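You operate a simulated robot arm through the tools that you are given. There is no shell and no other tool. Be economical: measure what you need, move in short steps, check, and stop when the job is done.

You are at the controls of a simulated robot arm. One attempt, no reset.

Task
Wipe the smear off the low door's window with the yellow pad.
Fine: stop and isolate the stacker first; then pad back on the tool stand, switch on and reset. What is to be rubbed or washed off counts as gone when no trace of it is left.

The check looks at the end state, three seconds after you hand in, the way a careful person would. Anything else that was tipped, shoved, dropped, spilled or broken makes it a failure.

Robot
A 6-joint arm with a two-finger gripper on a trunk, on a base that drives. Base frame: it is fixed to the floor where the robot stands at the start and does not move with it; the origin is under the middle of the robot, x ahead of it, y to its left, z up. Units: mm, rad, N and s.
With the tool pointing down near the work surface it reaches from about 280 to 720 mm from the robot's upright axis, wherever it stands. Its first joint turns from -2.897 to 2.897 rad. Places, roughly: clear hood [1800, -500, 1200]; low window door [1700, -600, 600]; stacker isolator [1100, -200, 700]; stacker reset button [600, 0, 1200]; stacker stop button [600, 0, 1200]; top of the tool stand [200, -1100, 600]. Payload 1.57 kg.
Tool frame: the origin (TCP) lies between the finger pads and is the grasp point; the fingertips stand 21 mm ahead of it; z points along the fingers, y is the line along which they close. The gripper opens to 70 mm. The gripper's body begins 50 mm behind the TCP.
Orientation is that of the tool frame in the base frame, as [roll, pitch, yaw] about the fixed x, y, z axes, in that order (R = Rz(yaw) Ry(pitch) Rx(roll)). With the fingers straight down and closing along the base's y, the tool's x points along the base's -x, its y along +y and its z along -z.

Tools
- The arm moves only by the tool send_rows. Its argument "commands" is one flat list of numbers, 7 for each row, row after row: the shift along the tool's x, y, z in mm, then the turn, a rotation vector about the tool's x, y, z in rad, then the finger opening in mm, from 0 to 70. In form: [x, y, z, rx, ry, rz, grip, x, y, z, rx, ry, rz, grip, ...]. A call has 1 to 10 rows; each row is the pose to reach, as a shift and turn from the pose commanded when the call began, along the tool's axes at that moment. Each row takes 0.2 s and may step no farther than 50 mm and 0.15 rad from the row before; otherwise, or with a gripper value out of range, the whole call is refused. A pose out of reach is approached as far as the arm can. The call stops where the force on the tool passes 90 N (or 10 N more than at its start, if that is more) or the arm is blocked; 0.2 s more then pass. Each finger halts on what it meets, pressing with about 29 N; the grip force reading is that of the motor and also rises with nothing between the fingers. The clock runs only during rows and for 0.2 s after the last one: add rows that repeat a pose to give the fingers time. It gives the time, the measured TCP pose, the force on the tool (base axes), the opening and the grip force at its end, in the units of the frame above (readings bear some noise), with the torque about the TCP (base axes, N m) and any sound that the robot's microphone picked up.
- Cameras (640 x 400 px; columns grow to the right, rows downward): "scene" is now at [5.2, 100.3, 1514.8]; the picture's right is [-0.47, -0.88, 0.00], its down [-0.36, 0.20, -0.91] and it looks along [0.80, -0.43, -0.41] (base axes); focal length 280 px, centre (320, 200). "wrist" rides on the gripper at [79, 4, -81] in the tool frame; the picture's right is [-0.05, 1.00, 0.00], its down [-0.67, -0.04, -0.74] and it looks along [-0.74, -0.04, 0.67] (tool axes); focal length 256 px, centre (320, 200). There is no depth. A picture from a camera that has moved, and an enlarged one, comes with that camera's place and axes in the base frame and with its lens. The place of the scene camera against the robot may be out by one fixed shift of up to 25 mm in any direction.
- get_image(camera): a new picture of that camera. It takes no simulated time.
- drive_base(legs): drives the robot by 1 to 6 legs, each [ahead, left, turn to the left] in mm, mm and rad, along the robot's own axes; the way and the turn of a leg run together, so that a leg with both is an arc; at most 1500 mm and 3.142 rad a leg. The arm and the cameras ride along, it lands a little off, and it stops where it bumps. It gives what a move gives.
- turn_head(pan, tilt): turns the head with the scene camera to pan (to the left, within 2.705 rad either way) and tilt (down, from -0.506 to 1.204), counted from straight ahead of the robot. It gives what a move gives.
- enlarge(camera, box): a new picture of the part [left, top, right, bottom] of that camera's present view, enlarged. It takes no simulated time.
- job_done(): hands the job in; it is judged then, once.

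Work in short steps. Places have to be worked out from the pictures, the camera data and where the tool is seen: move nearer, look again, correct. Check each grasp and each placing, and mend what went wrong. You have 120 turns and 98 pictures in all, those below and enlarged ones among them. Open the gripper and draw the arm clear of the work before you hand the job in, unless the task says otherwise; then end with one line.

The tools are called after ">>>" by a JSON object that holds its "op" and its "data". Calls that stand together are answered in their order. send_rows: Moves the arm, as the interface text tells. Its arguments: {"type":"object","properties":{"commands":{"type":"array","items":{"type":"number"}}},"required":["commands"]} The other tools are called the same way: drive_base (legs) drives the base; turn_head (pan, tilt) turns the head that bears the scene camera; get_image (camera) takes a picture; enlarge (camera, box) takes an enlarged picture of a part of a camera's view; job_done () hands the job in.

At the start:

```text
clock: 0.0
ee_pos: [302.0, -132.8, 1348.6]
ee_rot: [-3.141, 0.001, -3.141]
ft_force: [-0.1, 0.1, 1.6]
torque: [0.0, 0.02, -0.01]
finger_gap: 70.1
finger_force: 0.0
robot x, y, heading: [-3.8, 1.0, -0.001]
head pan, tilt: [-0.494, 0.426]
```

scene: 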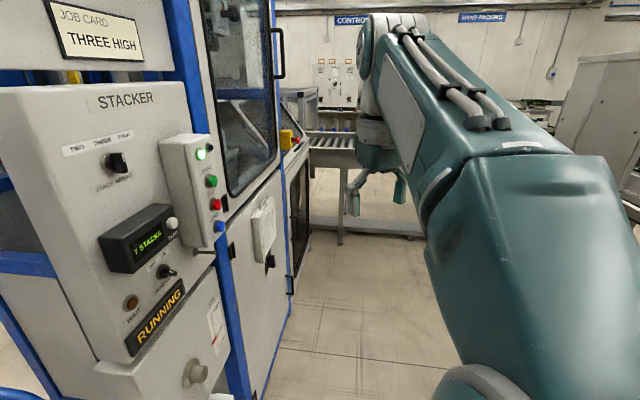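
wrist: 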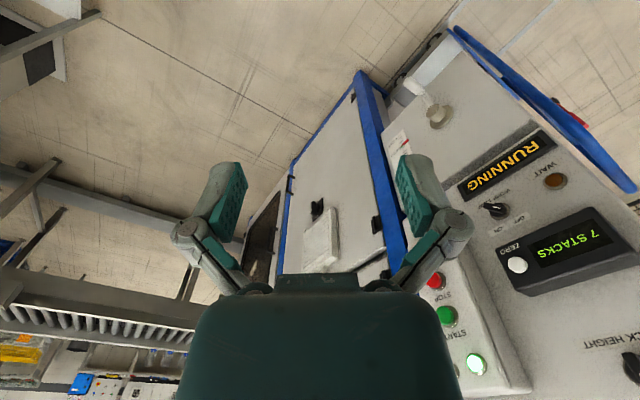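

The panel is at left with stop/start/reset pushbuttons. I look at it more closely, and at the isolator region.

>>> {"op": "enlarge", "data": {"camera": "scene", "box": [80, 120, 320, 270]}}

>>> {"op": "enlarge", "data": {"camera": "scene", "box": [80, 250, 320, 400]}}

>>> {"op": "turn_head", "data": {"pan": 0.1, "tilt": 0.3}}

>>> {"op": "get_image", "data": {"camera": "scene"}}

>>> {"op": "turn_head", "data": {"pan": -1.4, "tilt": 0.6}}

>>> {"op": "get_image", "data": {"camera": "scene"}}

```text
2.67 times, centred on (200, 195) of scene
camera zoom: at [5.2, 100.3, 1514.8], right [-0.47, -0.88, 0.0], down [-0.36, 0.2, -0.91], along [0.8, -0.43, -0.41], focal length 746 px, centre (640, 213)
```

zoom: 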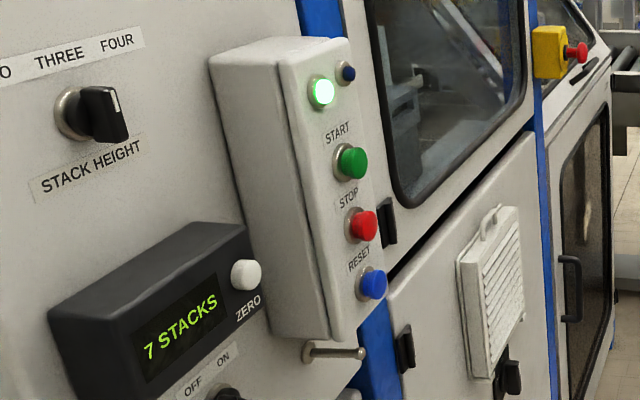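

```text
2.67 times, centred on (200, 325) of scene
camera zoom: at [5.2, 100.3, 1514.8], right [-0.47, -0.88, 0.0], down [-0.36, 0.2, -0.91], along [0.8, -0.43, -0.41], focal length 746 px, centre (640, -133)
```

zoom: 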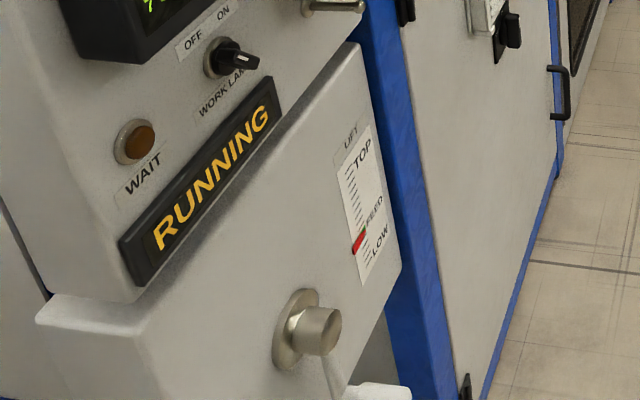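

```text
clock: 1.0
ee_pos: [300.6, -132.5, 1349.1]
ee_rot: [-3.141, -0.001, 3.141]
ft_force: [-0.2, -0.8, 1.1]
torque: [0.02, -0.03, 0.07]
finger_gap: 69.9
finger_force: 0.1
robot x, y, heading: [0.2, -2.5, 0.005]
head pan, tilt: [0.099, 0.3]
```

```text
93 pictures are left
camera scene: at [16.8, 153.3, 1526.5], right [0.1, -1.0, 0.0], down [-0.29, -0.03, -0.96], along [0.95, 0.09, -0.3], focal length 280 px, centre (320, 200)
```

scene: 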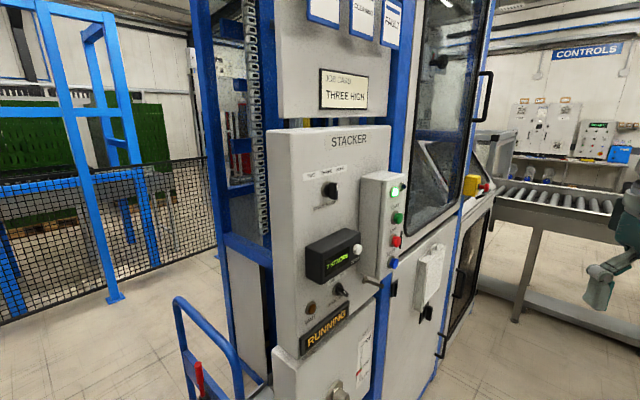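

```text
clock: 2.6
ee_pos: [301.1, -132.8, 1348.7]
ee_rot: [-3.142, -0.001, 3.141]
ft_force: [1.3, 0.0, 0.2]
torque: [0.01, 0.01, -0.01]
finger_gap: 70.0
finger_force: 0.1
robot x, y, heading: [0.7, 0.1, 0.002]
head pan, tilt: [-1.4, 0.6]
```

```text
92 pictures are left
camera scene: at [-61.0, 56.9, 1499.1], right [-0.99, -0.17, 0.0], down [-0.1, 0.56, -0.83], along [0.14, -0.81, -0.56], focal length 280 px, centre (320, 200)
```

scene: 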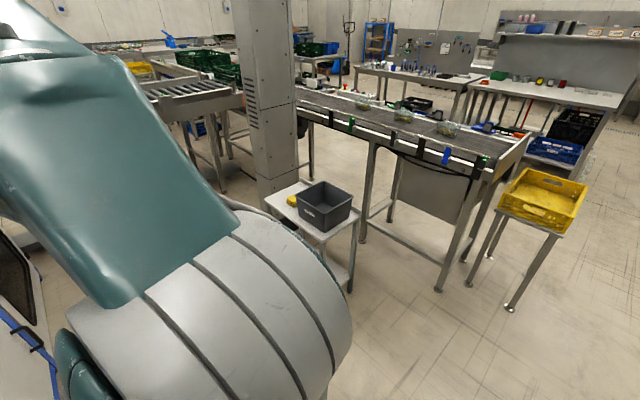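

The cards above the panel may carry instructions; I read them, and look at the tool stand.

>>> {"op": "enlarge", "data": {"camera": "scene", "box": [240, 150, 400, 250]}}

>>> {"op": "turn_head", "data": {"pan": 0.0, "tilt": -0.3}}

>>> {"op": "enlarge", "data": {"camera": "scene", "box": [220, 50, 460, 200]}}

>>> {"op": "get_image", "data": {"camera": "scene"}}

```text
4.00 times, centred on (320, 200) of scene
camera zoom: at [-61.0, 56.9, 1499.1], right [-0.99, -0.17, 0.0], down [-0.1, 0.56, -0.83], along [0.14, -0.81, -0.56], focal length 1119 px, centre (320, 200)
```

zoom: 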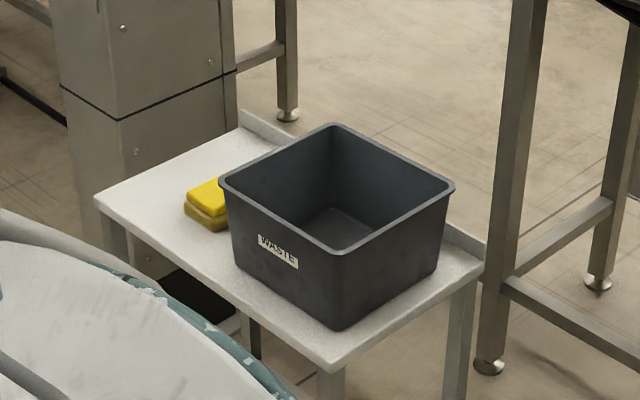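

```text
clock: 4.1
ee_pos: [300.4, -132.9, 1348.7]
ee_rot: [3.141, -0.001, -3.141]
ft_force: [-0.8, -0.2, 0.1]
torque: [0.01, 0.0, -0.02]
finger_gap: 70.4
finger_force: 0.0
robot x, y, heading: [1.2, 3.6, -0.004]
head pan, tilt: [0.0, -0.3]
```

```text
2.67 times, centred on (340, 125) of scene
camera zoom: at [2.5, 144.0, 1579.7], right [0.0, -1.0, 0.0], down [0.29, 0.0, -0.96], along [0.96, 0.0, 0.29], focal length 746 px, centre (267, 400)
```

zoom: 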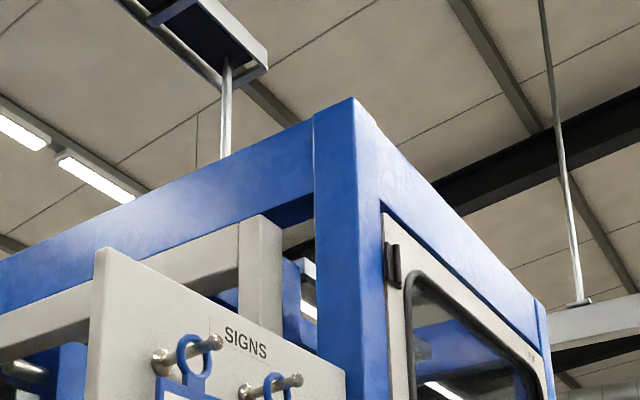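

```text
89 pictures are left
camera scene: at [2.5, 144.0, 1579.7], right [0.0, -1.0, 0.0], down [0.29, 0.0, -0.96], along [0.96, 0.0, 0.29], focal length 280 px, centre (320, 200)
```

scene: 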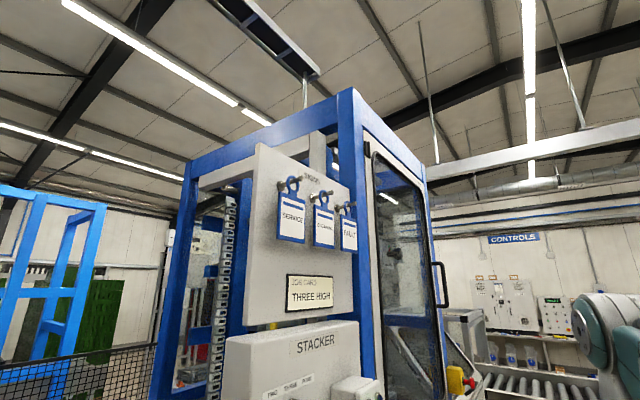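

I judge the stacker's long face to run along roughly (0.87,-0.5), facing (-0.5,-0.87); stop button near [582,41,1261]. I drive round to face the panel squarely, stopping short, then look.

>>> {"op": "drive_base", "data": {"legs": [[150, -450, 0], [0, 0, 1.0]]}}

>>> {"op": "turn_head", "data": {"pan": 0.0, "tilt": 0.35}}

>>> {"op": "get_image", "data": {"camera": "scene"}}

>>> {"op": "get_image", "data": {"camera": "wrist"}}

```text
clock: 9.5
ee_pos: [425.0, -267.6, 1348.1]
ee_rot: [3.141, -0.001, -2.145]
ft_force: [0.1, -1.0, -0.1]
torque: [-0.01, 0.0, 0.04]
finger_gap: 70.1
finger_force: 0.0
robot x, y, heading: [149.2, -448.0, 0.994]
head pan, tilt: [0.0, -0.3]
```

```text
clock: 10.5
ee_pos: [424.2, -267.6, 1347.7]
ee_rot: [-3.139, 0.001, -2.145]
ft_force: [0.1, -0.4, 0.3]
torque: [0.0, -0.03, 0.0]
finger_gap: 69.6
finger_force: 0.0
robot x, y, heading: [149.8, -448.2, 0.994]
head pan, tilt: [0.0, 0.351]
```

```text
88 pictures are left
camera scene: at [21.9, -346.0, 1521.8], right [0.84, -0.54, 0.0], down [-0.19, -0.29, -0.94], along [0.51, 0.79, -0.34], focal length 280 px, centre (320, 200)
```

scene: 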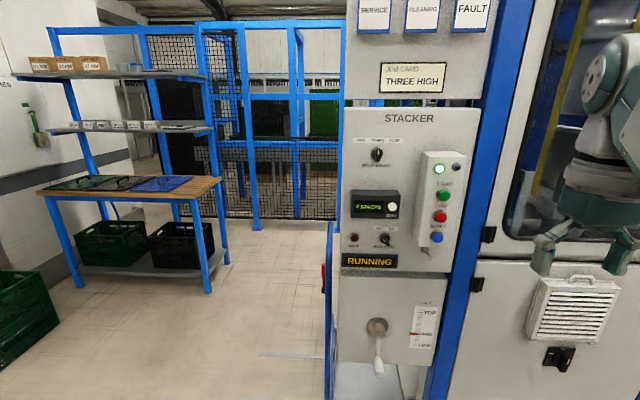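

```text
87 pictures are left
camera wrist: at [378.1, -331.3, 1430.5], right [-0.81, 0.59, 0.0], down [0.39, 0.54, 0.74], along [0.44, 0.6, -0.67], focal length 256 px, centre (320, 200)
```

wrist: 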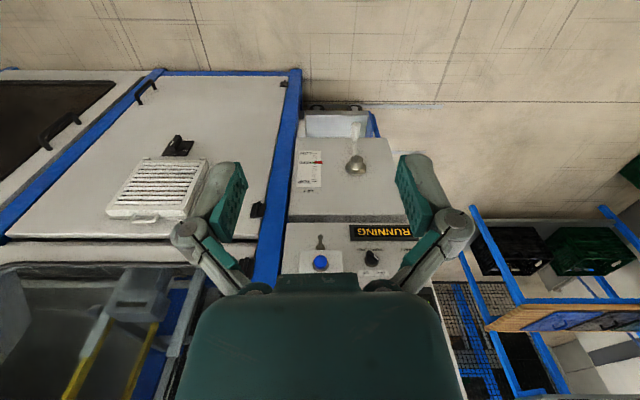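

The panel is now seen squarely; the stop button works out to about [628,37,1243], i.e. ~667 ahead and 137 right of the robot, in line with the tool. I close the fingers and swing the tool from down to forward, in two steps.

>>> {"op": "send_rows", "data": {"commands": [-25, 0, 12, 0, -0.13, 0, 0, -50, 0, 24, 0, -0.26, 0, 0, -75, 0, 36, 0, -0.39, 0, 0, -100, 0, 48, 0, -0.52, 0, 0, -125, 0, 60, 0, -0.65, 0, 0, -150, 0, 72, 0, -0.785, 0, 0]}}

```text
clock: 11.9
ee_pos: [506.1, -140.7, 1276.0]
ee_rot: [-3.14, 0.788, -2.147]
ft_force: [0.4, 0.2, 0.6]
torque: [-0.02, -0.02, 0.01]
finger_gap: 0.0
finger_force: 29.3
robot x, y, heading: [151.0, -447.7, 0.996]
head pan, tilt: [0.0, 0.351]
```

>>> {"op": "send_rows", "data": {"commands": [-2, 0, 10, 0, -0.13, 0, 0, -4, 0, 20, 0, -0.26, 0, 0, -6, 0, 30, 0, -0.39, 0, 0, -8, 0, 40, 0, -0.52, 0, 0, -10, 0, 50, 0, -0.65, 0, 0, -12, 0, 58, 0, -0.785, 0, 0]}}

>>> {"op": "get_image", "data": {"camera": "wrist"}}

>>> {"op": "get_image", "data": {"camera": "scene"}}

```text
clock: 13.3
ee_pos: [532.4, -99.4, 1242.6]
ee_rot: [-2.247, 1.57, -1.25]
ft_force: [0.0, -0.8, 1.4]
torque: [0.0, 0.01, -0.01]
finger_gap: 0.0
finger_force: 29.0
robot x, y, heading: [150.8, -450.3, 0.996]
head pan, tilt: [0.0, 0.351]
```

```text
86 pictures are left
camera wrist: at [485.3, -165.8, 1164.2], right [-0.84, 0.54, 0.05], down [-0.38, -0.64, 0.67], along [0.4, 0.54, 0.74], focal length 256 px, centre (320, 200)
```

wrist: 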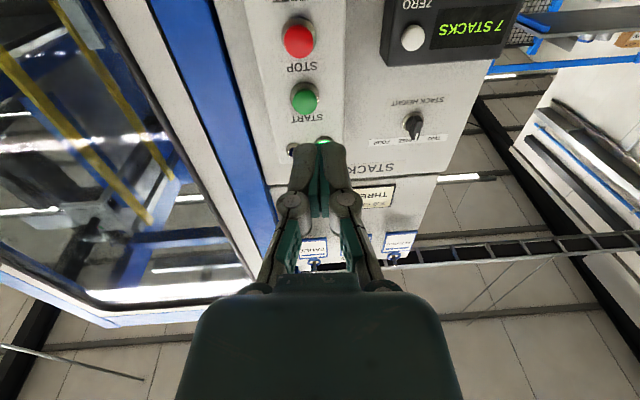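

```text
85 pictures are left
camera scene: at [22.1, -346.0, 1521.8], right [0.84, -0.54, 0.0], down [-0.19, -0.29, -0.94], along [0.51, 0.79, -0.34], focal length 280 px, centre (320, 200)
```

scene: 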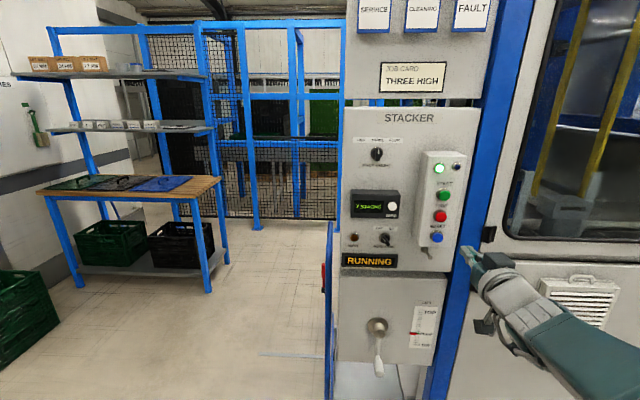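

The stop button is ahead of the fingertips at nearly the same height, some 6–23 mm to the right. I shift 15 right and 50 forward and look again.

>>> {"op": "send_rows", "data": {"commands": [0, -8, 25, 0, 0, 0, 0, 0, -15, 50, 0, 0, 0, 0]}}

>>> {"op": "get_image", "data": {"camera": "wrist"}}

>>> {"op": "enlarge", "data": {"camera": "scene", "box": [380, 140, 540, 280]}}

```text
clock: 13.9
ee_pos: [574.6, -65.5, 1244.2]
ee_rot: [-2.201, 1.571, -1.204]
ft_force: [-0.7, 0.7, 0.4]
torque: [0.01, 0.03, 0.0]
finger_gap: 0.0
finger_force: 28.9
robot x, y, heading: [148.2, -448.9, 0.999]
head pan, tilt: [0.0, 0.351]
```

```text
84 pictures are left
camera wrist: at [526.9, -131.5, 1165.8], right [-0.84, 0.54, 0.05], down [-0.38, -0.64, 0.67], along [0.4, 0.54, 0.74], focal length 256 px, centre (320, 200)
```

wrist: 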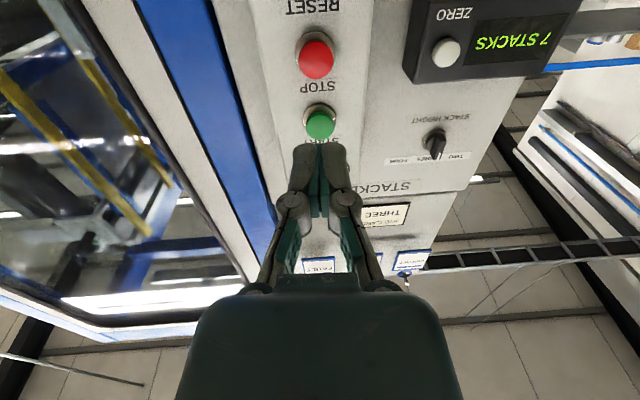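

```text
2.86 times, centred on (460, 210) of scene
camera zoom: at [22.7, -346.0, 1521.8], right [0.84, -0.54, 0.0], down [-0.19, -0.29, -0.94], along [0.51, 0.79, -0.34], focal length 800 px, centre (-80, 171)
```

zoom: 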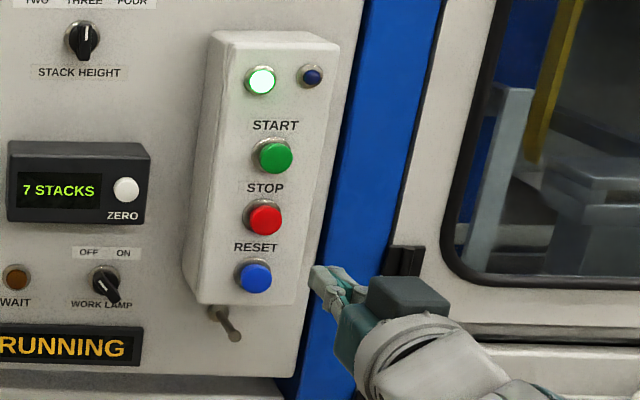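

Button stands about 95 mm ahead of the tips. I go 55 mm closer and re-measure.

>>> {"op": "send_rows", "data": {"commands": [0, -4, 28, 0, 0, 0, 0, 0, -4, 55, 0, 0, 0, 0]}}

>>> {"op": "get_image", "data": {"camera": "wrist"}}

>>> {"op": "enlarge", "data": {"camera": "scene", "box": [380, 140, 540, 280]}}

```text
clock: 14.5
ee_pos: [606.1, -22.3, 1243.4]
ee_rot: [-2.847, 1.57, -1.854]
ft_force: [-0.8, 0.1, 0.7]
torque: [0.03, -0.01, 0.03]
finger_gap: 0.0
finger_force: 28.8
robot x, y, heading: [148.3, -447.2, 0.996]
head pan, tilt: [0.0, 0.351]
```

```text
82 pictures are left
camera wrist: at [559.0, -87.3, 1165.5], right [-0.84, 0.54, 0.05], down [-0.38, -0.64, 0.67], along [0.4, 0.54, 0.74], focal length 256 px, centre (320, 200)
```

wrist: 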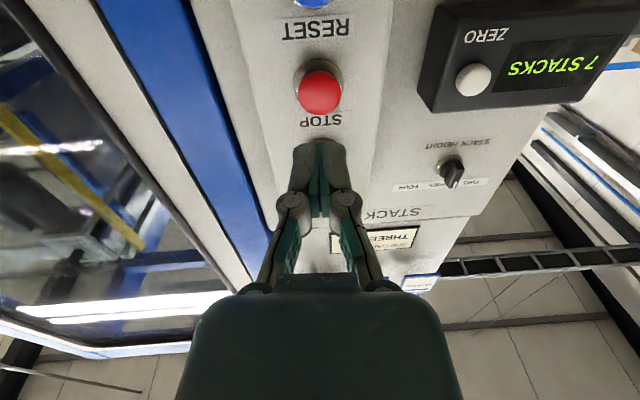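

```text
2.86 times, centred on (460, 210) of scene
camera zoom: at [22.6, -345.6, 1521.8], right [0.84, -0.54, 0.0], down [-0.19, -0.29, -0.94], along [0.51, 0.79, -0.34], focal length 800 px, centre (-80, 171)
```

zoom: 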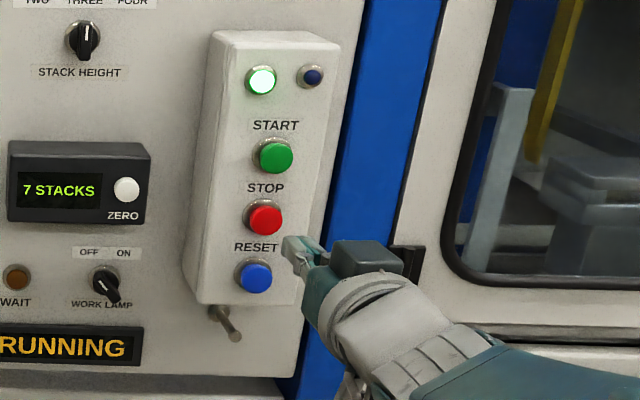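

Consistent triangulation: button centre at z≈1233, 43 mm ahead of the tips, lateral aligned. I lower 10 mm and advance, slowly at the end.

>>> {"op": "send_rows", "data": {"commands": [10.5, -1, 15, 0, 0, 0, 0, 10.5, -1, 35, 0, 0, 0, 0, 10.5, -1, 40, 0, 0, 0, 0, 10.5, -1, 44, 0, 0, 0, 0, 10.5, -1, 47, 0, 0, 0, 0]}}

>>> {"op": "enlarge", "data": {"camera": "scene", "box": [340, 140, 500, 280]}}

```text
clock: 15.7
ee_pos: [633.0, 16.1, 1232.4]
ee_rot: [-3.047, 1.569, -2.05]
ft_force: [0.4, 0.2, 0.4]
torque: [-0.02, -0.01, -0.01]
finger_gap: 0.1
finger_force: 28.5
robot x, y, heading: [147.5, -448.1, 0.998]
head pan, tilt: [0.0, 0.351]
```

```text
2.86 times, centred on (420, 210) of scene
camera zoom: at [22.7, -345.3, 1521.8], right [0.84, -0.54, 0.0], down [-0.19, -0.29, -0.94], along [0.51, 0.79, -0.34], focal length 800 px, centre (34, 171)
```

zoom: 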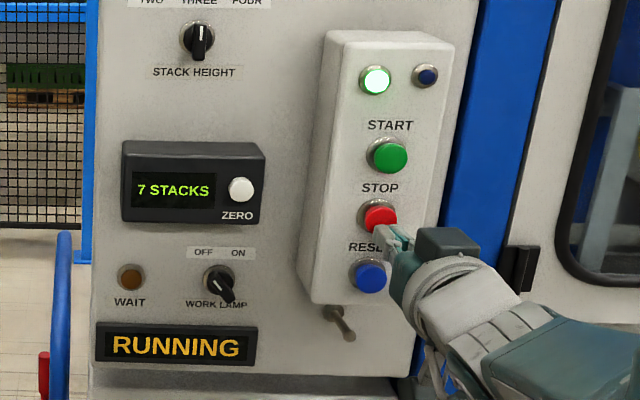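

No contact force yet; I continue in 3 mm steps.

>>> {"op": "send_rows", "data": {"commands": [0, 0, 3, 0, 0, 0, 0, 0, 0, 6, 0, 0, 0, 0, 0, 0, 9, 0, 0, 0, 0]}}

>>> {"op": "enlarge", "data": {"camera": "scene", "box": [340, 140, 500, 280]}}

```text
clock: 16.5
ee_pos: [638.2, 23.7, 1233.5]
ee_rot: [-0.038, 1.571, 0.958]
ft_force: [-1.9, -3.5, 0.6]
torque: [0.02, -0.03, 0.0]
finger_gap: 0.0
finger_force: 28.6
robot x, y, heading: [150.9, -447.2, 0.993]
head pan, tilt: [0.0, 0.351]
heard: click
```

```text
2.86 times, centred on (420, 210) of scene
camera zoom: at [22.6, -345.8, 1521.8], right [0.84, -0.54, 0.0], down [-0.19, -0.29, -0.94], along [0.51, 0.79, -0.34], focal length 800 px, centre (34, 171)
```

zoom: 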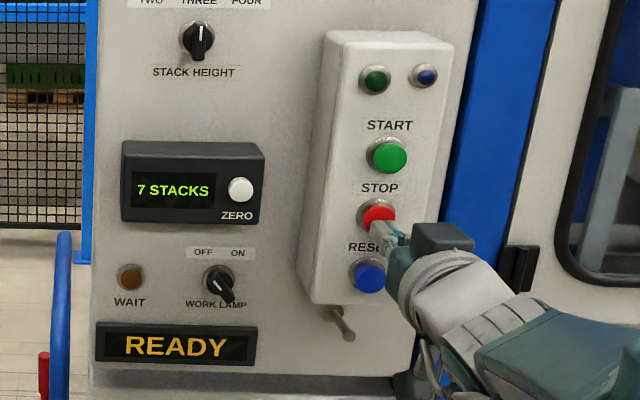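

A click: display shows READY and the run lamp is off — stopped. I draw back and look to the right at the isolator side.

>>> {"op": "send_rows", "data": {"commands": [0, 0, -40, 0, 0, 0, 0, 0, 0, -80, 0, 0, 0, 0, 0, 0, -120, 0, 0, 0, 0, 0, 0, -160, 0, 0, 0, 0]}}

>>> {"op": "turn_head", "data": {"pan": -0.75, "tilt": 0.5}}

>>> {"op": "get_image", "data": {"camera": "scene"}}

```text
clock: 17.5
ee_pos: [549.4, -109.7, 1235.1]
ee_rot: [3.076, 1.569, -2.212]
ft_force: [-0.2, -0.2, 1.1]
torque: [-0.01, 0.02, 0.02]
finger_gap: 0.0
finger_force: 29.0
robot x, y, heading: [153.2, -446.5, 0.995]
head pan, tilt: [0.0, 0.351]
```

```text
clock: 18.6
ee_pos: [549.7, -109.3, 1234.9]
ee_rot: [-2.966, 1.57, -1.971]
ft_force: [-0.3, -0.6, -0.1]
torque: [-0.02, 0.01, 0.0]
finger_gap: 0.0
finger_force: 29.1
robot x, y, heading: [152.1, -446.0, 0.996]
head pan, tilt: [-0.75, 0.499]
```

```text
78 pictures are left
camera scene: at [59.8, -401.9, 1508.1], right [0.24, -0.97, 0.0], down [-0.46, -0.12, -0.88], along [0.85, 0.21, -0.48], focal length 280 px, centre (320, 200)
```

scene: 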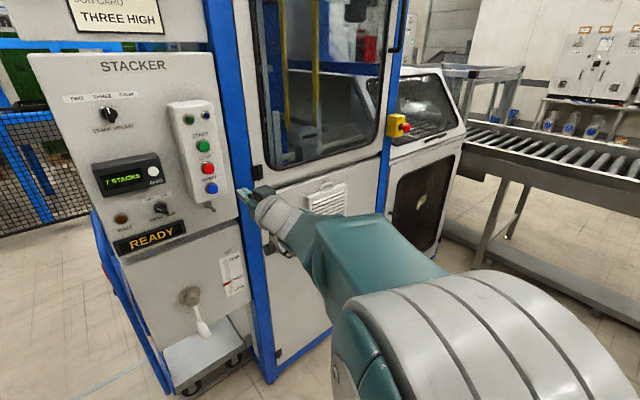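

Path to the right is clear. I drive 500 mm to the right along the face toward the isolator.

>>> {"op": "drive_base", "data": {"legs": [[0, -500, 0]]}}

>>> {"op": "turn_head", "data": {"pan": -0.1, "tilt": 0.65}}

>>> {"op": "get_image", "data": {"camera": "scene"}}

>>> {"op": "get_image", "data": {"camera": "wrist"}}

```text
clock: 21.5
ee_pos: [961.0, -379.8, 1234.7]
ee_rot: [-1.916, 1.569, -0.933]
ft_force: [0.5, 0.3, 0.4]
torque: [0.01, 0.02, -0.03]
finger_gap: 0.0
finger_force: 28.8
robot x, y, heading: [558.9, -715.7, 0.991]
head pan, tilt: [-0.75, 0.499]
```

```text
clock: 22.6
ee_pos: [962.4, -380.5, 1234.5]
ee_rot: [2.628, 1.569, -2.67]
ft_force: [0.1, 0.2, -0.5]
torque: [0.01, -0.02, 0.06]
finger_gap: 0.0
finger_force: 28.5
robot x, y, heading: [556.5, -715.6, 0.986]
head pan, tilt: [-0.099, 0.649]
```

```text
77 pictures are left
camera scene: at [435.9, -622.9, 1494.8], right [0.77, -0.63, 0.0], down [-0.38, -0.47, -0.8], along [0.5, 0.62, -0.6], focal length 280 px, centre (320, 200)
```

scene: 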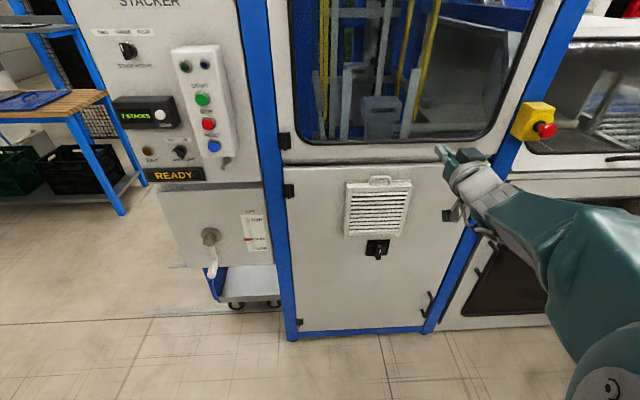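

```text
76 pictures are left
camera wrist: at [914.4, -445.9, 1155.9], right [-0.83, 0.55, 0.05], down [-0.38, -0.64, 0.67], along [0.4, 0.53, 0.74], focal length 256 px, centre (320, 200)
```

wrist: 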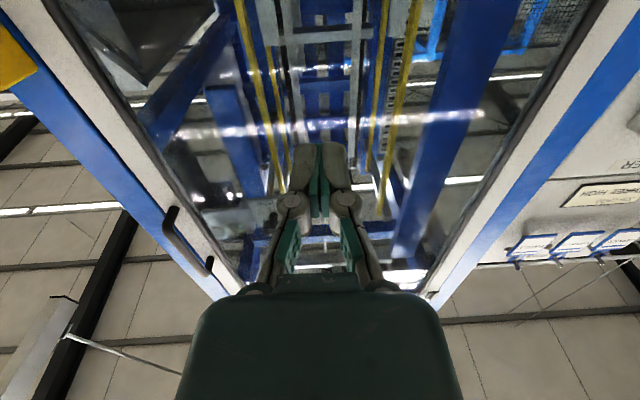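

Isolator is the black rotary knob under the louvre. I enlarge it.

>>> {"op": "enlarge", "data": {"camera": "scene", "box": [317, 170, 437, 270]}}

```text
4.00 times, centred on (377, 220) of scene
camera zoom: at [435.9, -622.9, 1494.8], right [0.77, -0.63, 0.0], down [-0.38, -0.47, -0.8], along [0.5, 0.62, -0.6], focal length 1119 px, centre (92, 120)
```

zoom: 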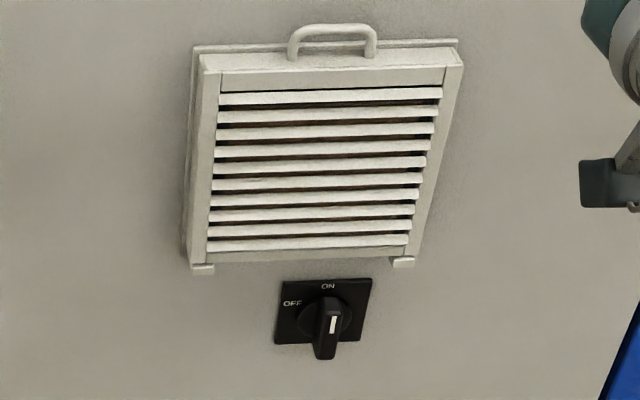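

Three sightings agree: isolator pivot ≈ [1050,-203,727], knob upright (ON), OFF to the left. I lower the tool to just above that height, staying ~200 mm out.

>>> {"op": "send_rows", "data": {"commands": [50, 0, 0, 0, 0, 0, 0, 100, 0, 0, 0, 0, 0, 0, 150, 5, 0, 0, 0, 0, 0, 200, 10, 0, 0, 0, 0, 0, 250, 15, 0, 0, 0, 0, 30, 300, 20, 0, 0, 0, 0, 50, 350, 24, 0, 0, 0, 0, 60, 400, 24, 0, 0, 0, 0, 60, 440, 24, 0, 0, 0, 0, 60, 480, 24, 0, 0, 0, 0, 60]}}

>>> {"op": "get_image", "data": {"camera": "wrist"}}

>>> {"op": "get_image", "data": {"camera": "scene"}}

```text
refused: row 3 steps farther than a row can; nothing moved
```

```text
74 pictures are left
camera wrist: at [914.4, -445.9, 1155.9], right [-0.83, 0.55, 0.05], down [-0.38, -0.64, 0.67], along [0.4, 0.53, 0.74], focal length 256 px, centre (320, 200)
```

wrist: 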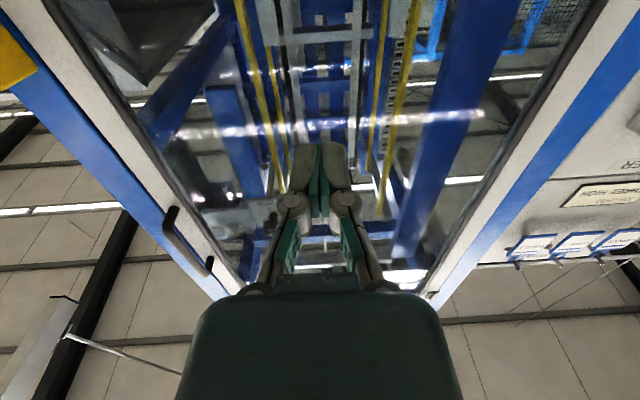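

```text
73 pictures are left
camera scene: at [435.9, -622.9, 1494.8], right [0.77, -0.63, 0.0], down [-0.38, -0.47, -0.8], along [0.5, 0.62, -0.6], focal length 280 px, centre (320, 200)
```

scene: 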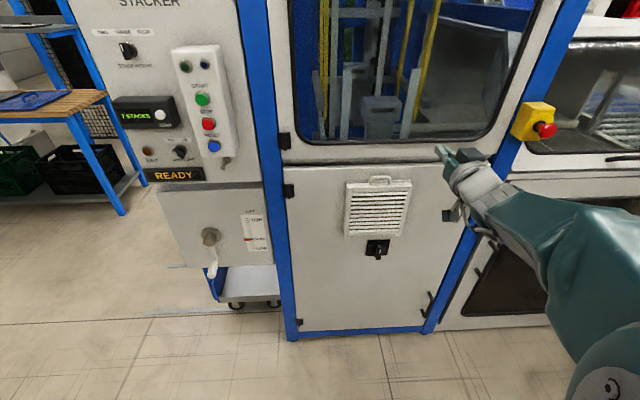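

The step was a hair over the limit; I resend with smaller steps.

>>> {"op": "send_rows", "data": {"commands": [48, 0, 0, 0, 0, 0, 0, 96, 2, 0, 0, 0, 0, 0, 144, 4, 0, 0, 0, 0, 0, 192, 8, 0, 0, 0, 0, 0, 240, 12, 0, 0, 0, 0, 30, 288, 16, 0, 0, 0, 0, 50, 336, 20, 0, 0, 0, 0, 60, 384, 24, 0, 0, 0, 0, 60, 432, 24, 0, 0, 0, 0, 60, 480, 24, 0, 0, 0, 0, 60]}}

>>> {"op": "get_image", "data": {"camera": "wrist"}}

>>> {"op": "get_image", "data": {"camera": "scene"}}

```text
clock: 24.8
ee_pos: [996.5, -321.7, 782.1]
ee_rot: [1.659, 1.45, 2.658]
ft_force: [1.3, 0.6, -0.3]
torque: [-0.03, -0.01, 0.02]
finger_gap: 59.7
finger_force: 0.1
out of reach, approached as far as the arm can: row 6, 7, 8, 9, 10
robot x, y, heading: [552.5, -714.9, 0.986]
head pan, tilt: [-0.099, 0.649]
```

```text
72 pictures are left
camera wrist: at [941.0, -383.5, 705.1], right [-0.83, 0.53, 0.17], down [-0.3, -0.68, 0.67], along [0.47, 0.5, 0.73], focal length 256 px, centre (320, 200)
```

wrist: 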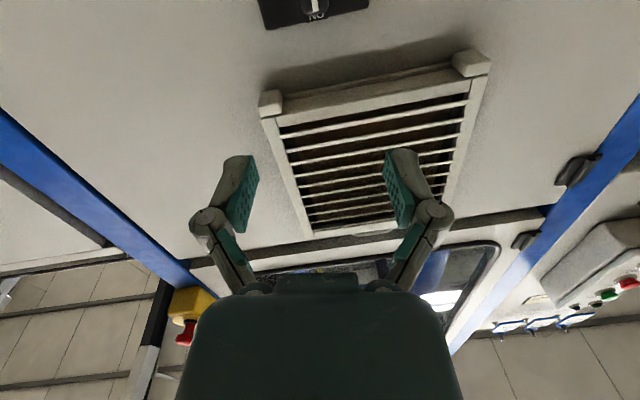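

```text
71 pictures are left
camera scene: at [436.6, -621.9, 1494.8], right [0.77, -0.63, 0.0], down [-0.38, -0.47, -0.8], along [0.5, 0.62, -0.61], focal length 280 px, centre (320, 200)
```

scene: 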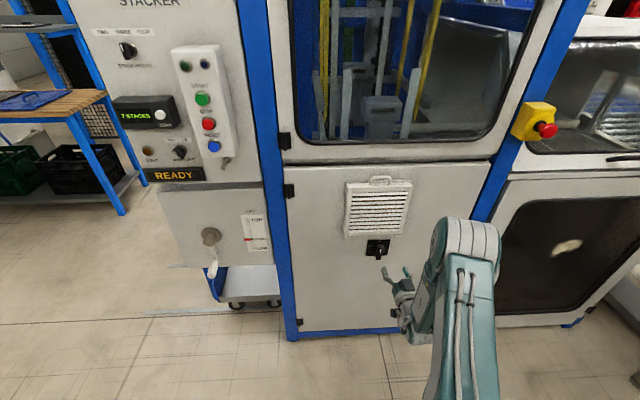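

The arm hit an inner reach limit (it ended ~70 mm further out than commanded, slightly twisted). I command 60 mm forward to see whether it becomes reachable.

>>> {"op": "send_rows", "data": {"commands": [0, 0, 30, 0, 0, 0, 60, 0, 0, 60, 0, 0, 0, 60]}}

```text
clock: 25.4
ee_pos: [1025.8, -270.7, 781.1]
ee_rot: [1.673, 1.451, 2.671]
ft_force: [0.5, 0.5, 0.3]
torque: [0.01, 0.0, 0.02]
finger_gap: 59.9
finger_force: 0.1
robot x, y, heading: [556.2, -713.3, 0.978]
head pan, tilt: [-0.099, 0.649]
```

Commanding continues from the clipped pose. Tool is rolled ~0.12 rad about its axis; I level it while going down 45 mm and 15 left, and look.

>>> {"op": "send_rows", "data": {"commands": [22, 7, -5, 0, 0, -0.06, 60, 45, 13, -5, 0, 0, -0.12, 60]}}

>>> {"op": "get_image", "data": {"camera": "wrist"}}

>>> {"op": "enlarge", "data": {"camera": "scene", "box": [310, 180, 470, 320]}}

```text
clock: 25.9
ee_pos: [1036.4, -255.9, 751.0]
ee_rot: [1.807, 1.507, 2.822]
ft_force: [-0.3, 0.1, 0.2]
torque: [-0.02, 0.0, 0.04]
finger_gap: 59.7
finger_force: 0.1
out of reach, approached as far as the arm can: row 1, 2
robot x, y, heading: [560.8, -713.8, 0.985]
head pan, tilt: [-0.099, 0.649]
```

```text
70 pictures are left
camera wrist: at [985.7, -321.6, 673.7], right [-0.84, 0.53, 0.11], down [-0.32, -0.66, 0.67], along [0.43, 0.53, 0.73], focal length 256 px, centre (320, 200)
```

wrist: 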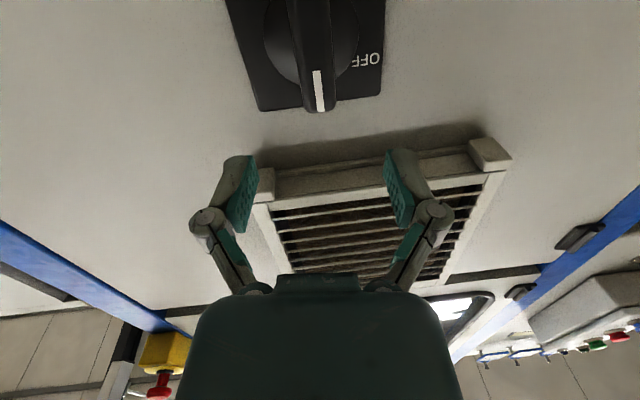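

```text
2.86 times, centred on (390, 250) of scene
camera zoom: at [436.7, -621.7, 1494.8], right [0.78, -0.63, 0.0], down [-0.38, -0.47, -0.8], along [0.5, 0.62, -0.61], focal length 800 px, centre (120, 57)
```

zoom: 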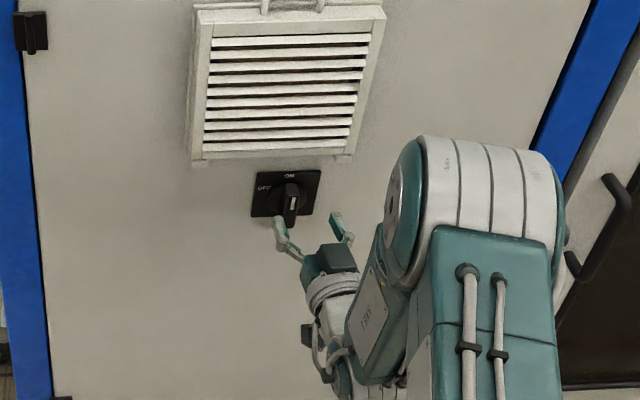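

The wrist appears folded to its limit this close in. I back the base up 130 mm so the arm can work further extended, then correct the pose.

>>> {"op": "drive_base", "data": {"legs": [[-130, 0, 0]]}}

>>> {"op": "send_rows", "data": {"commands": [0, 0, 40, 0, 0, 0, 60, 0, 0, 70, 0, 0, 0, 60]}}

>>> {"op": "send_rows", "data": {"commands": [12, 4, 0, 0, 0, -0.03, 60, 24, 8, 0, 0, 0, -0.06, 60]}}

>>> {"op": "get_image", "data": {"camera": "wrist"}}

```text
clock: 27.2
ee_pos: [975.8, -352.9, 753.2]
ee_rot: [1.799, 1.506, 2.832]
ft_force: [0.5, 0.3, -0.3]
torque: [-0.02, 0.01, -0.01]
finger_gap: 59.9
finger_force: 0.0
robot x, y, heading: [506.8, -823.6, 1.009]
head pan, tilt: [-0.099, 0.649]
```

```text
clock: 27.8
ee_pos: [1008.7, -290.9, 752.9]
ee_rot: [1.771, 1.513, 2.809]
ft_force: [0.3, 0.2, 0.7]
torque: [0.0, 0.0, -0.03]
finger_gap: 59.6
finger_force: 0.2
robot x, y, heading: [509.3, -821.2, 1.007]
head pan, tilt: [-0.099, 0.649]
```

```text
clock: 28.4
ee_pos: [1009.8, -285.5, 730.9]
ee_rot: [2.404, 1.556, -2.832]
ft_force: [-0.7, 0.1, -0.3]
torque: [-0.03, -0.06, -0.01]
finger_gap: 59.8
finger_force: 0.0
out of reach, approached as far as the arm can: row 2
robot x, y, heading: [509.2, -819.0, 1.011]
head pan, tilt: [-0.099, 0.649]
```

```text
68 pictures are left
camera wrist: at [964.1, -354.4, 653.1], right [-0.86, 0.5, 0.06], down [-0.33, -0.66, 0.67], along [0.38, 0.56, 0.74], focal length 256 px, centre (320, 200)
```

wrist: 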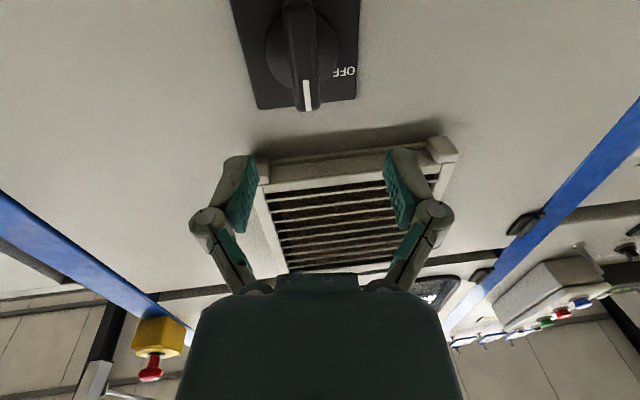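

Now essentially levelled at z 731, still at a limit. I look at the arm's posture to understand the limit.

>>> {"op": "turn_head", "data": {"pan": -0.4, "tilt": 0.75}}

>>> {"op": "get_image", "data": {"camera": "scene"}}

```text
clock: 29.2
ee_pos: [1008.2, -285.2, 731.2]
ee_rot: [2.424, 1.554, -2.813]
ft_force: [0.9, -0.3, 0.0]
torque: [-0.02, 0.0, 0.01]
finger_gap: 59.6
finger_force: 0.0
robot x, y, heading: [507.6, -826.0, 1.012]
head pan, tilt: [-0.4, 0.75]
```

```text
67 pictures are left
camera scene: at [405.2, -754.3, 1487.8], right [0.57, -0.82, 0.0], down [-0.56, -0.39, -0.73], along [0.6, 0.42, -0.69], focal length 280 px, centre (320, 200)
```

scene: 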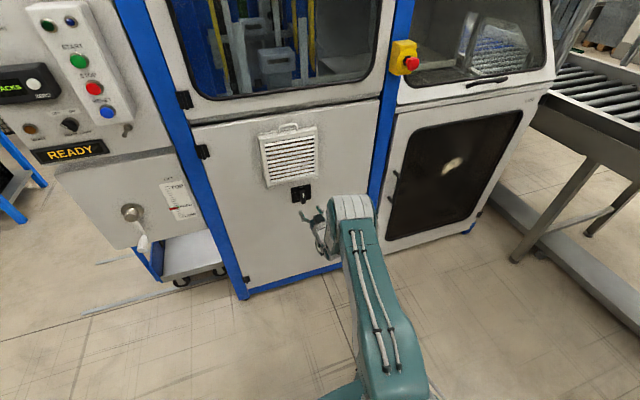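

The forearm comes over and the wrist is folded. I test whether pitching the tool downward gives more room: back 50 mm, pitch 0.45 rad down, then lower 30.

>>> {"op": "send_rows", "data": {"commands": [0, 0, -25, 0, 0, 0, 60, 0, 0, -50, 0, 0, 0, 40, 0, 0, -50, 0, 0.15, 0, 20, 0, 0, -50, 0, 0.3, 0, 0, 0, 0, -50, 0, 0.45, 0, 0, 20, 0, -50, 0, 0.45, 0, 0, 40, 0, -50, 0, 0.45, 0, 0]}}

>>> {"op": "get_image", "data": {"camera": "wrist"}}

```text
clock: 30.8
ee_pos: [981.4, -329.6, 691.7]
ee_rot: [-3.138, 1.109, -2.097]
ft_force: [-0.6, -0.2, -0.8]
torque: [-0.02, 0.01, 0.02]
finger_gap: 0.0
finger_force: 28.7
out of reach, approached as far as the arm can: row 1, 2, 3, 4
robot x, y, heading: [510.3, -824.1, 1.007]
head pan, tilt: [-0.4, 0.75]
```

```text
66 pictures are left
camera wrist: at [924.3, -420.9, 655.9], right [-0.85, 0.53, 0.05], down [-0.16, -0.34, 0.93], along [0.5, 0.78, 0.37], focal length 256 px, centre (320, 200)
```

wrist: 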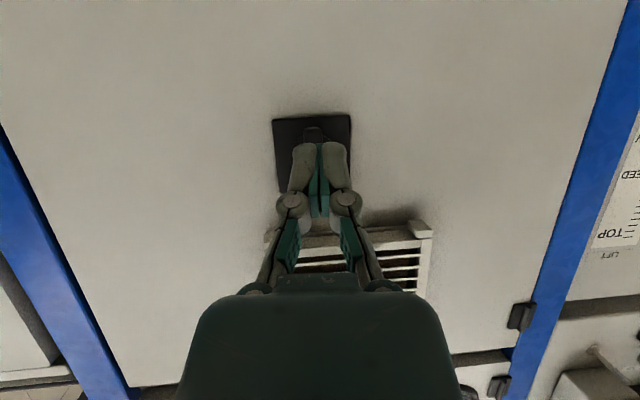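

Pitched down, the arm moves freely. The plate is ~140 mm ahead of the TCP, centre z≈706 and laterally aligned. I'll push the handle's upper end from its right side leftward with closed fingertips; first go to its right and above, still clear.

>>> {"op": "send_rows", "data": {"commands": [-20, -15, 6, 0, 0, 0, 0, -40, -30, 15, 0, 0, 0, 0, -65, -30, 40, 0, 0, 0, 0]}}

>>> {"op": "get_image", "data": {"camera": "wrist"}}

>>> {"op": "enlarge", "data": {"camera": "scene", "box": [240, 130, 400, 270]}}

```text
clock: 31.6
ee_pos: [1039.3, -288.1, 729.5]
ee_rot: [-3.134, 1.109, -2.097]
ft_force: [-1.3, 1.0, 0.7]
torque: [0.01, 0.02, 0.01]
finger_gap: 0.0
finger_force: 29.0
robot x, y, heading: [506.1, -819.5, 1.01]
head pan, tilt: [-0.4, 0.75]
```

```text
65 pictures are left
camera wrist: at [981.6, -379.3, 695.9], right [-0.85, 0.53, 0.04], down [-0.16, -0.33, 0.93], along [0.5, 0.78, 0.37], focal length 256 px, centre (320, 200)
```

wrist: 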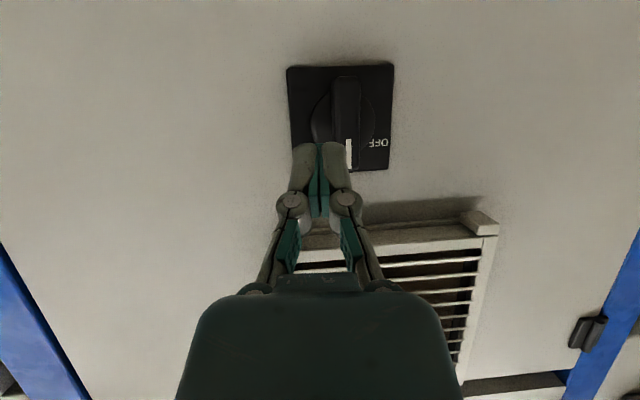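

```text
2.86 times, centred on (320, 200) of scene
camera zoom: at [405.1, -754.6, 1487.8], right [0.57, -0.82, 0.0], down [-0.56, -0.39, -0.73], along [0.6, 0.42, -0.69], focal length 800 px, centre (320, 200)
```

zoom: 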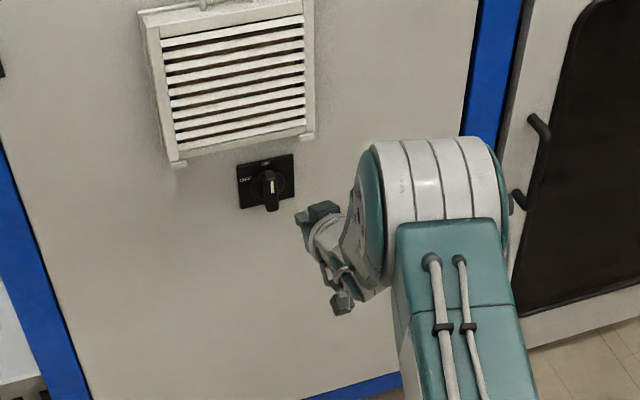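

Refined: plate ~93 mm ahead of the tips, pivot z≈713, handle ~24 mm left of the tool axis. I shift 6 mm right, 12 up and advance 60.

>>> {"op": "send_rows", "data": {"commands": [-11, -6, -5, 0, 0, 0, 0, -25, -6, 22, 0, 0, 0, 0, -37, -6, 48, 0, 0, 0, 0]}}

>>> {"op": "get_image", "data": {"camera": "wrist"}}

>>> {"op": "enlarge", "data": {"camera": "scene", "box": [260, 150, 360, 230]}}

```text
clock: 32.4
ee_pos: [1077.9, -240.7, 742.8]
ee_rot: [-3.135, 1.109, -2.098]
ft_force: [0.1, -0.3, 0.4]
torque: [0.0, 0.0, -0.04]
finger_gap: 0.1
finger_force: 28.4
robot x, y, heading: [505.9, -823.3, 1.005]
head pan, tilt: [-0.4, 0.75]
```

```text
63 pictures are left
camera wrist: at [1020.1, -331.5, 708.2], right [-0.85, 0.53, 0.04], down [-0.16, -0.34, 0.93], along [0.5, 0.78, 0.37], focal length 256 px, centre (320, 200)
```

wrist: 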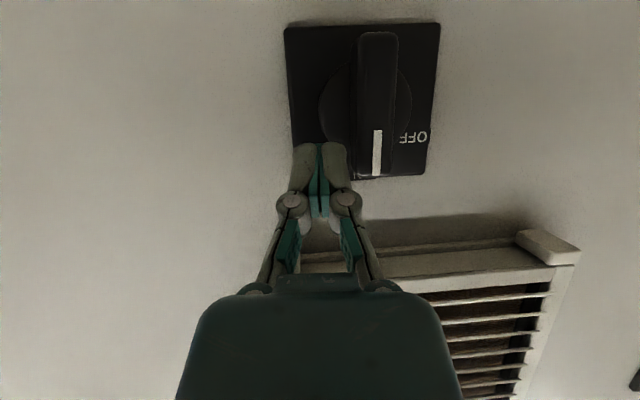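

```text
5.00 times, centred on (310, 190) of scene
camera zoom: at [405.2, -754.5, 1487.8], right [0.57, -0.82, 0.0], down [-0.56, -0.39, -0.73], along [0.6, 0.42, -0.69], focal length 1399 px, centre (370, 250)
```

zoom: 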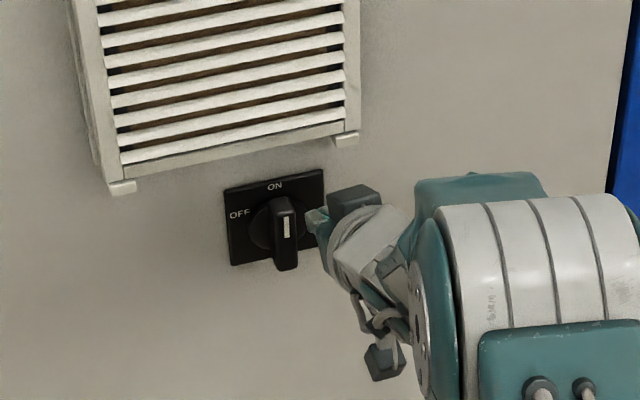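

Tips stand beside the handle, ~33 mm off the plate. I advance 18 mm and then push left a little to feel contact.

>>> {"op": "send_rows", "data": {"commands": [-4, 0, 8, 0, 0, 0, 0, -8, 0, 16, 0, 0, 0, 0, -7, 7, 16.4, 0, 0, 0, 0, -7, 13, 16.4, 0, 0, 0, 0]}}

>>> {"op": "get_image", "data": {"camera": "wrist"}}

```text
clock: 33.4
ee_pos: [1076.3, -219.8, 744.4]
ee_rot: [-3.134, 1.116, -2.098]
ft_force: [5.2, -9.6, 12.4]
torque: [0.08, -0.09, -0.07]
finger_gap: 0.0
finger_force: 28.5
robot x, y, heading: [508.5, -824.6, 1.011]
head pan, tilt: [-0.4, 0.75]
```

```text
61 pictures are left
camera wrist: at [1018.5, -309.1, 709.4], right [-0.85, 0.53, 0.04], down [-0.16, -0.34, 0.93], along [0.5, 0.78, 0.37], focal length 256 px, centre (320, 200)
```

wrist: 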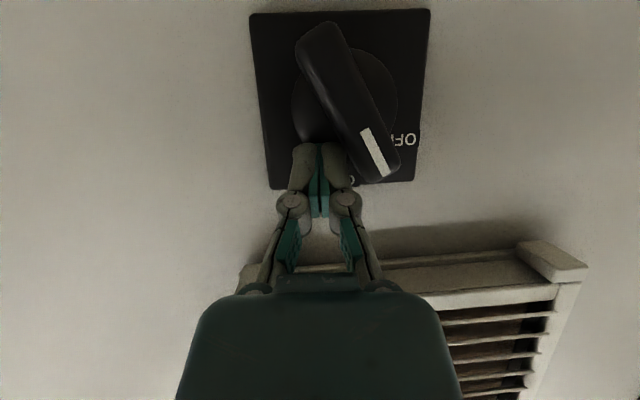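

The handle has turned ~30° toward OFF. I continue along the arc, easing 3 mm away from the plate.

>>> {"op": "send_rows", "data": {"commands": [-3.2, 9, -4.9, 0, 0, 0, 0, -4.1, 16, -5.4, 0, 0, 0, 0, -2.3, 26, -4.5, 0, 0, 0, 0]}}

>>> {"op": "get_image", "data": {"camera": "wrist"}}

>>> {"op": "get_image", "data": {"camera": "scene"}}

```text
clock: 34.2
ee_pos: [1050.4, -209.1, 744.7]
ee_rot: [-3.134, 1.111, -2.093]
ft_force: [0.7, -0.4, 0.4]
torque: [0.03, 0.0, -0.01]
finger_gap: 0.0
finger_force: 28.5
robot x, y, heading: [507.6, -820.6, 1.008]
head pan, tilt: [-0.4, 0.75]
```

```text
60 pictures are left
camera wrist: at [992.6, -299.3, 710.3], right [-0.85, 0.53, 0.04], down [-0.16, -0.34, 0.93], along [0.5, 0.78, 0.37], focal length 256 px, centre (320, 200)
```

wrist: 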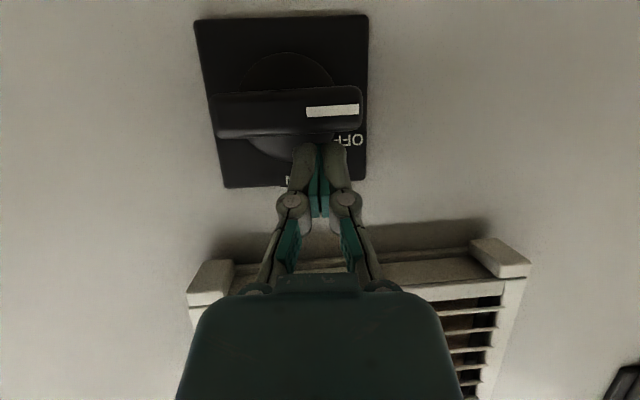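

```text
59 pictures are left
camera scene: at [405.1, -754.4, 1487.8], right [0.57, -0.82, 0.0], down [-0.56, -0.39, -0.73], along [0.6, 0.42, -0.69], focal length 280 px, centre (320, 200)
```

scene: 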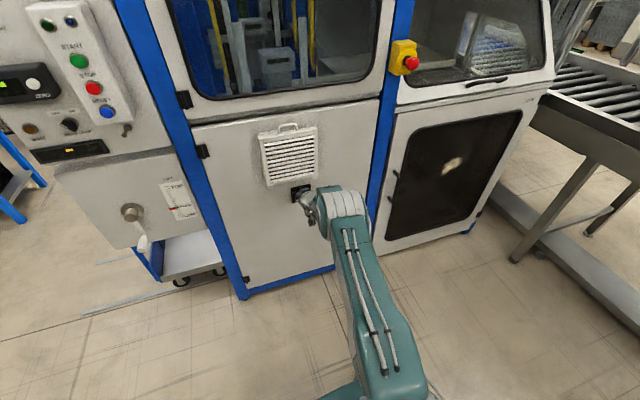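

Handle is at OFF and the displays are dark: isolated. I withdraw, raise the arm and bring the tool to vertical.

>>> {"op": "send_rows", "data": {"commands": [-3, 0, -38, 0, 0, 0, 0, -6, 0, -78, 0, 0, 0, 0, -10, 0, -116, 0, 0, 0, 0, -40, 0, -140, 0, 0.14, 0, 0, -70, 0, -165, 0, 0.28, 0, 0, -100, 0, -190, 0, 0.42, 0, 0, -130, 0, -210, 0, 0.56, 0, 0, -165, 0, -230, 0, 0.7, 0, 0, -200, 0, -250, 0, 0.84, 0, 0, -235, 0, -270, 0, 0.98, 0, 0]}}

```text
clock: 36.4
ee_pos: [979.7, -324.5, 1077.8]
ee_rot: [-3.136, 0.13, -2.103]
ft_force: [-0.1, -0.9, 0.5]
torque: [0.03, -0.02, -0.03]
finger_gap: 0.1
finger_force: 28.5
robot x, y, heading: [510.0, -821.4, 1.008]
head pan, tilt: [-0.4, 0.75]
```

>>> {"op": "send_rows", "data": {"commands": [48, 0, -10, 0, 0.06, 0, 0, 95, 0, -20, 0, 0.13, 0, 0, 142, 0, -30, 0, 0.13, 0, 0, 188, 0, -40, 0, 0.13, 0, 0, 235, 0, -55, 0, 0.13, 0, 0, 280, 0, -70, 0, 0.13, 0, 0, 310, 0, -100, 0, 0.13, 0, 0]}}

>>> {"op": "turn_head", "data": {"pan": -2.4, "tilt": 0.7}}

>>> {"op": "get_image", "data": {"camera": "scene"}}

```text
clock: 38.0
ee_pos: [816.7, -602.3, 1135.0]
ee_rot: [-3.138, -0.002, -2.103]
ft_force: [-0.9, 0.6, -0.4]
torque: [-0.04, 0.02, -0.01]
finger_gap: 0.0
finger_force: 28.3
robot x, y, heading: [508.4, -821.3, 1.01]
head pan, tilt: [-0.4, 0.75]
```

```text
clock: 40.0
ee_pos: [816.8, -601.7, 1134.8]
ee_rot: [-3.138, -0.001, -2.103]
ft_force: [-0.1, 0.4, -0.2]
torque: [-0.01, 0.03, 0.01]
finger_gap: 0.3
finger_force: 28.6
robot x, y, heading: [506.4, -822.1, 1.015]
head pan, tilt: [-2.4, 0.7]
```

```text
58 pictures are left
camera scene: at [351.2, -886.9, 1492.1], right [-0.98, -0.18, 0.0], down [-0.12, 0.63, -0.76], along [0.14, -0.75, -0.65], focal length 280 px, centre (320, 200)
```

scene: 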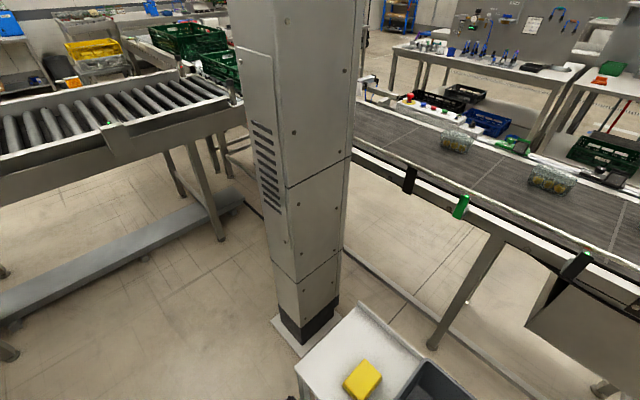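

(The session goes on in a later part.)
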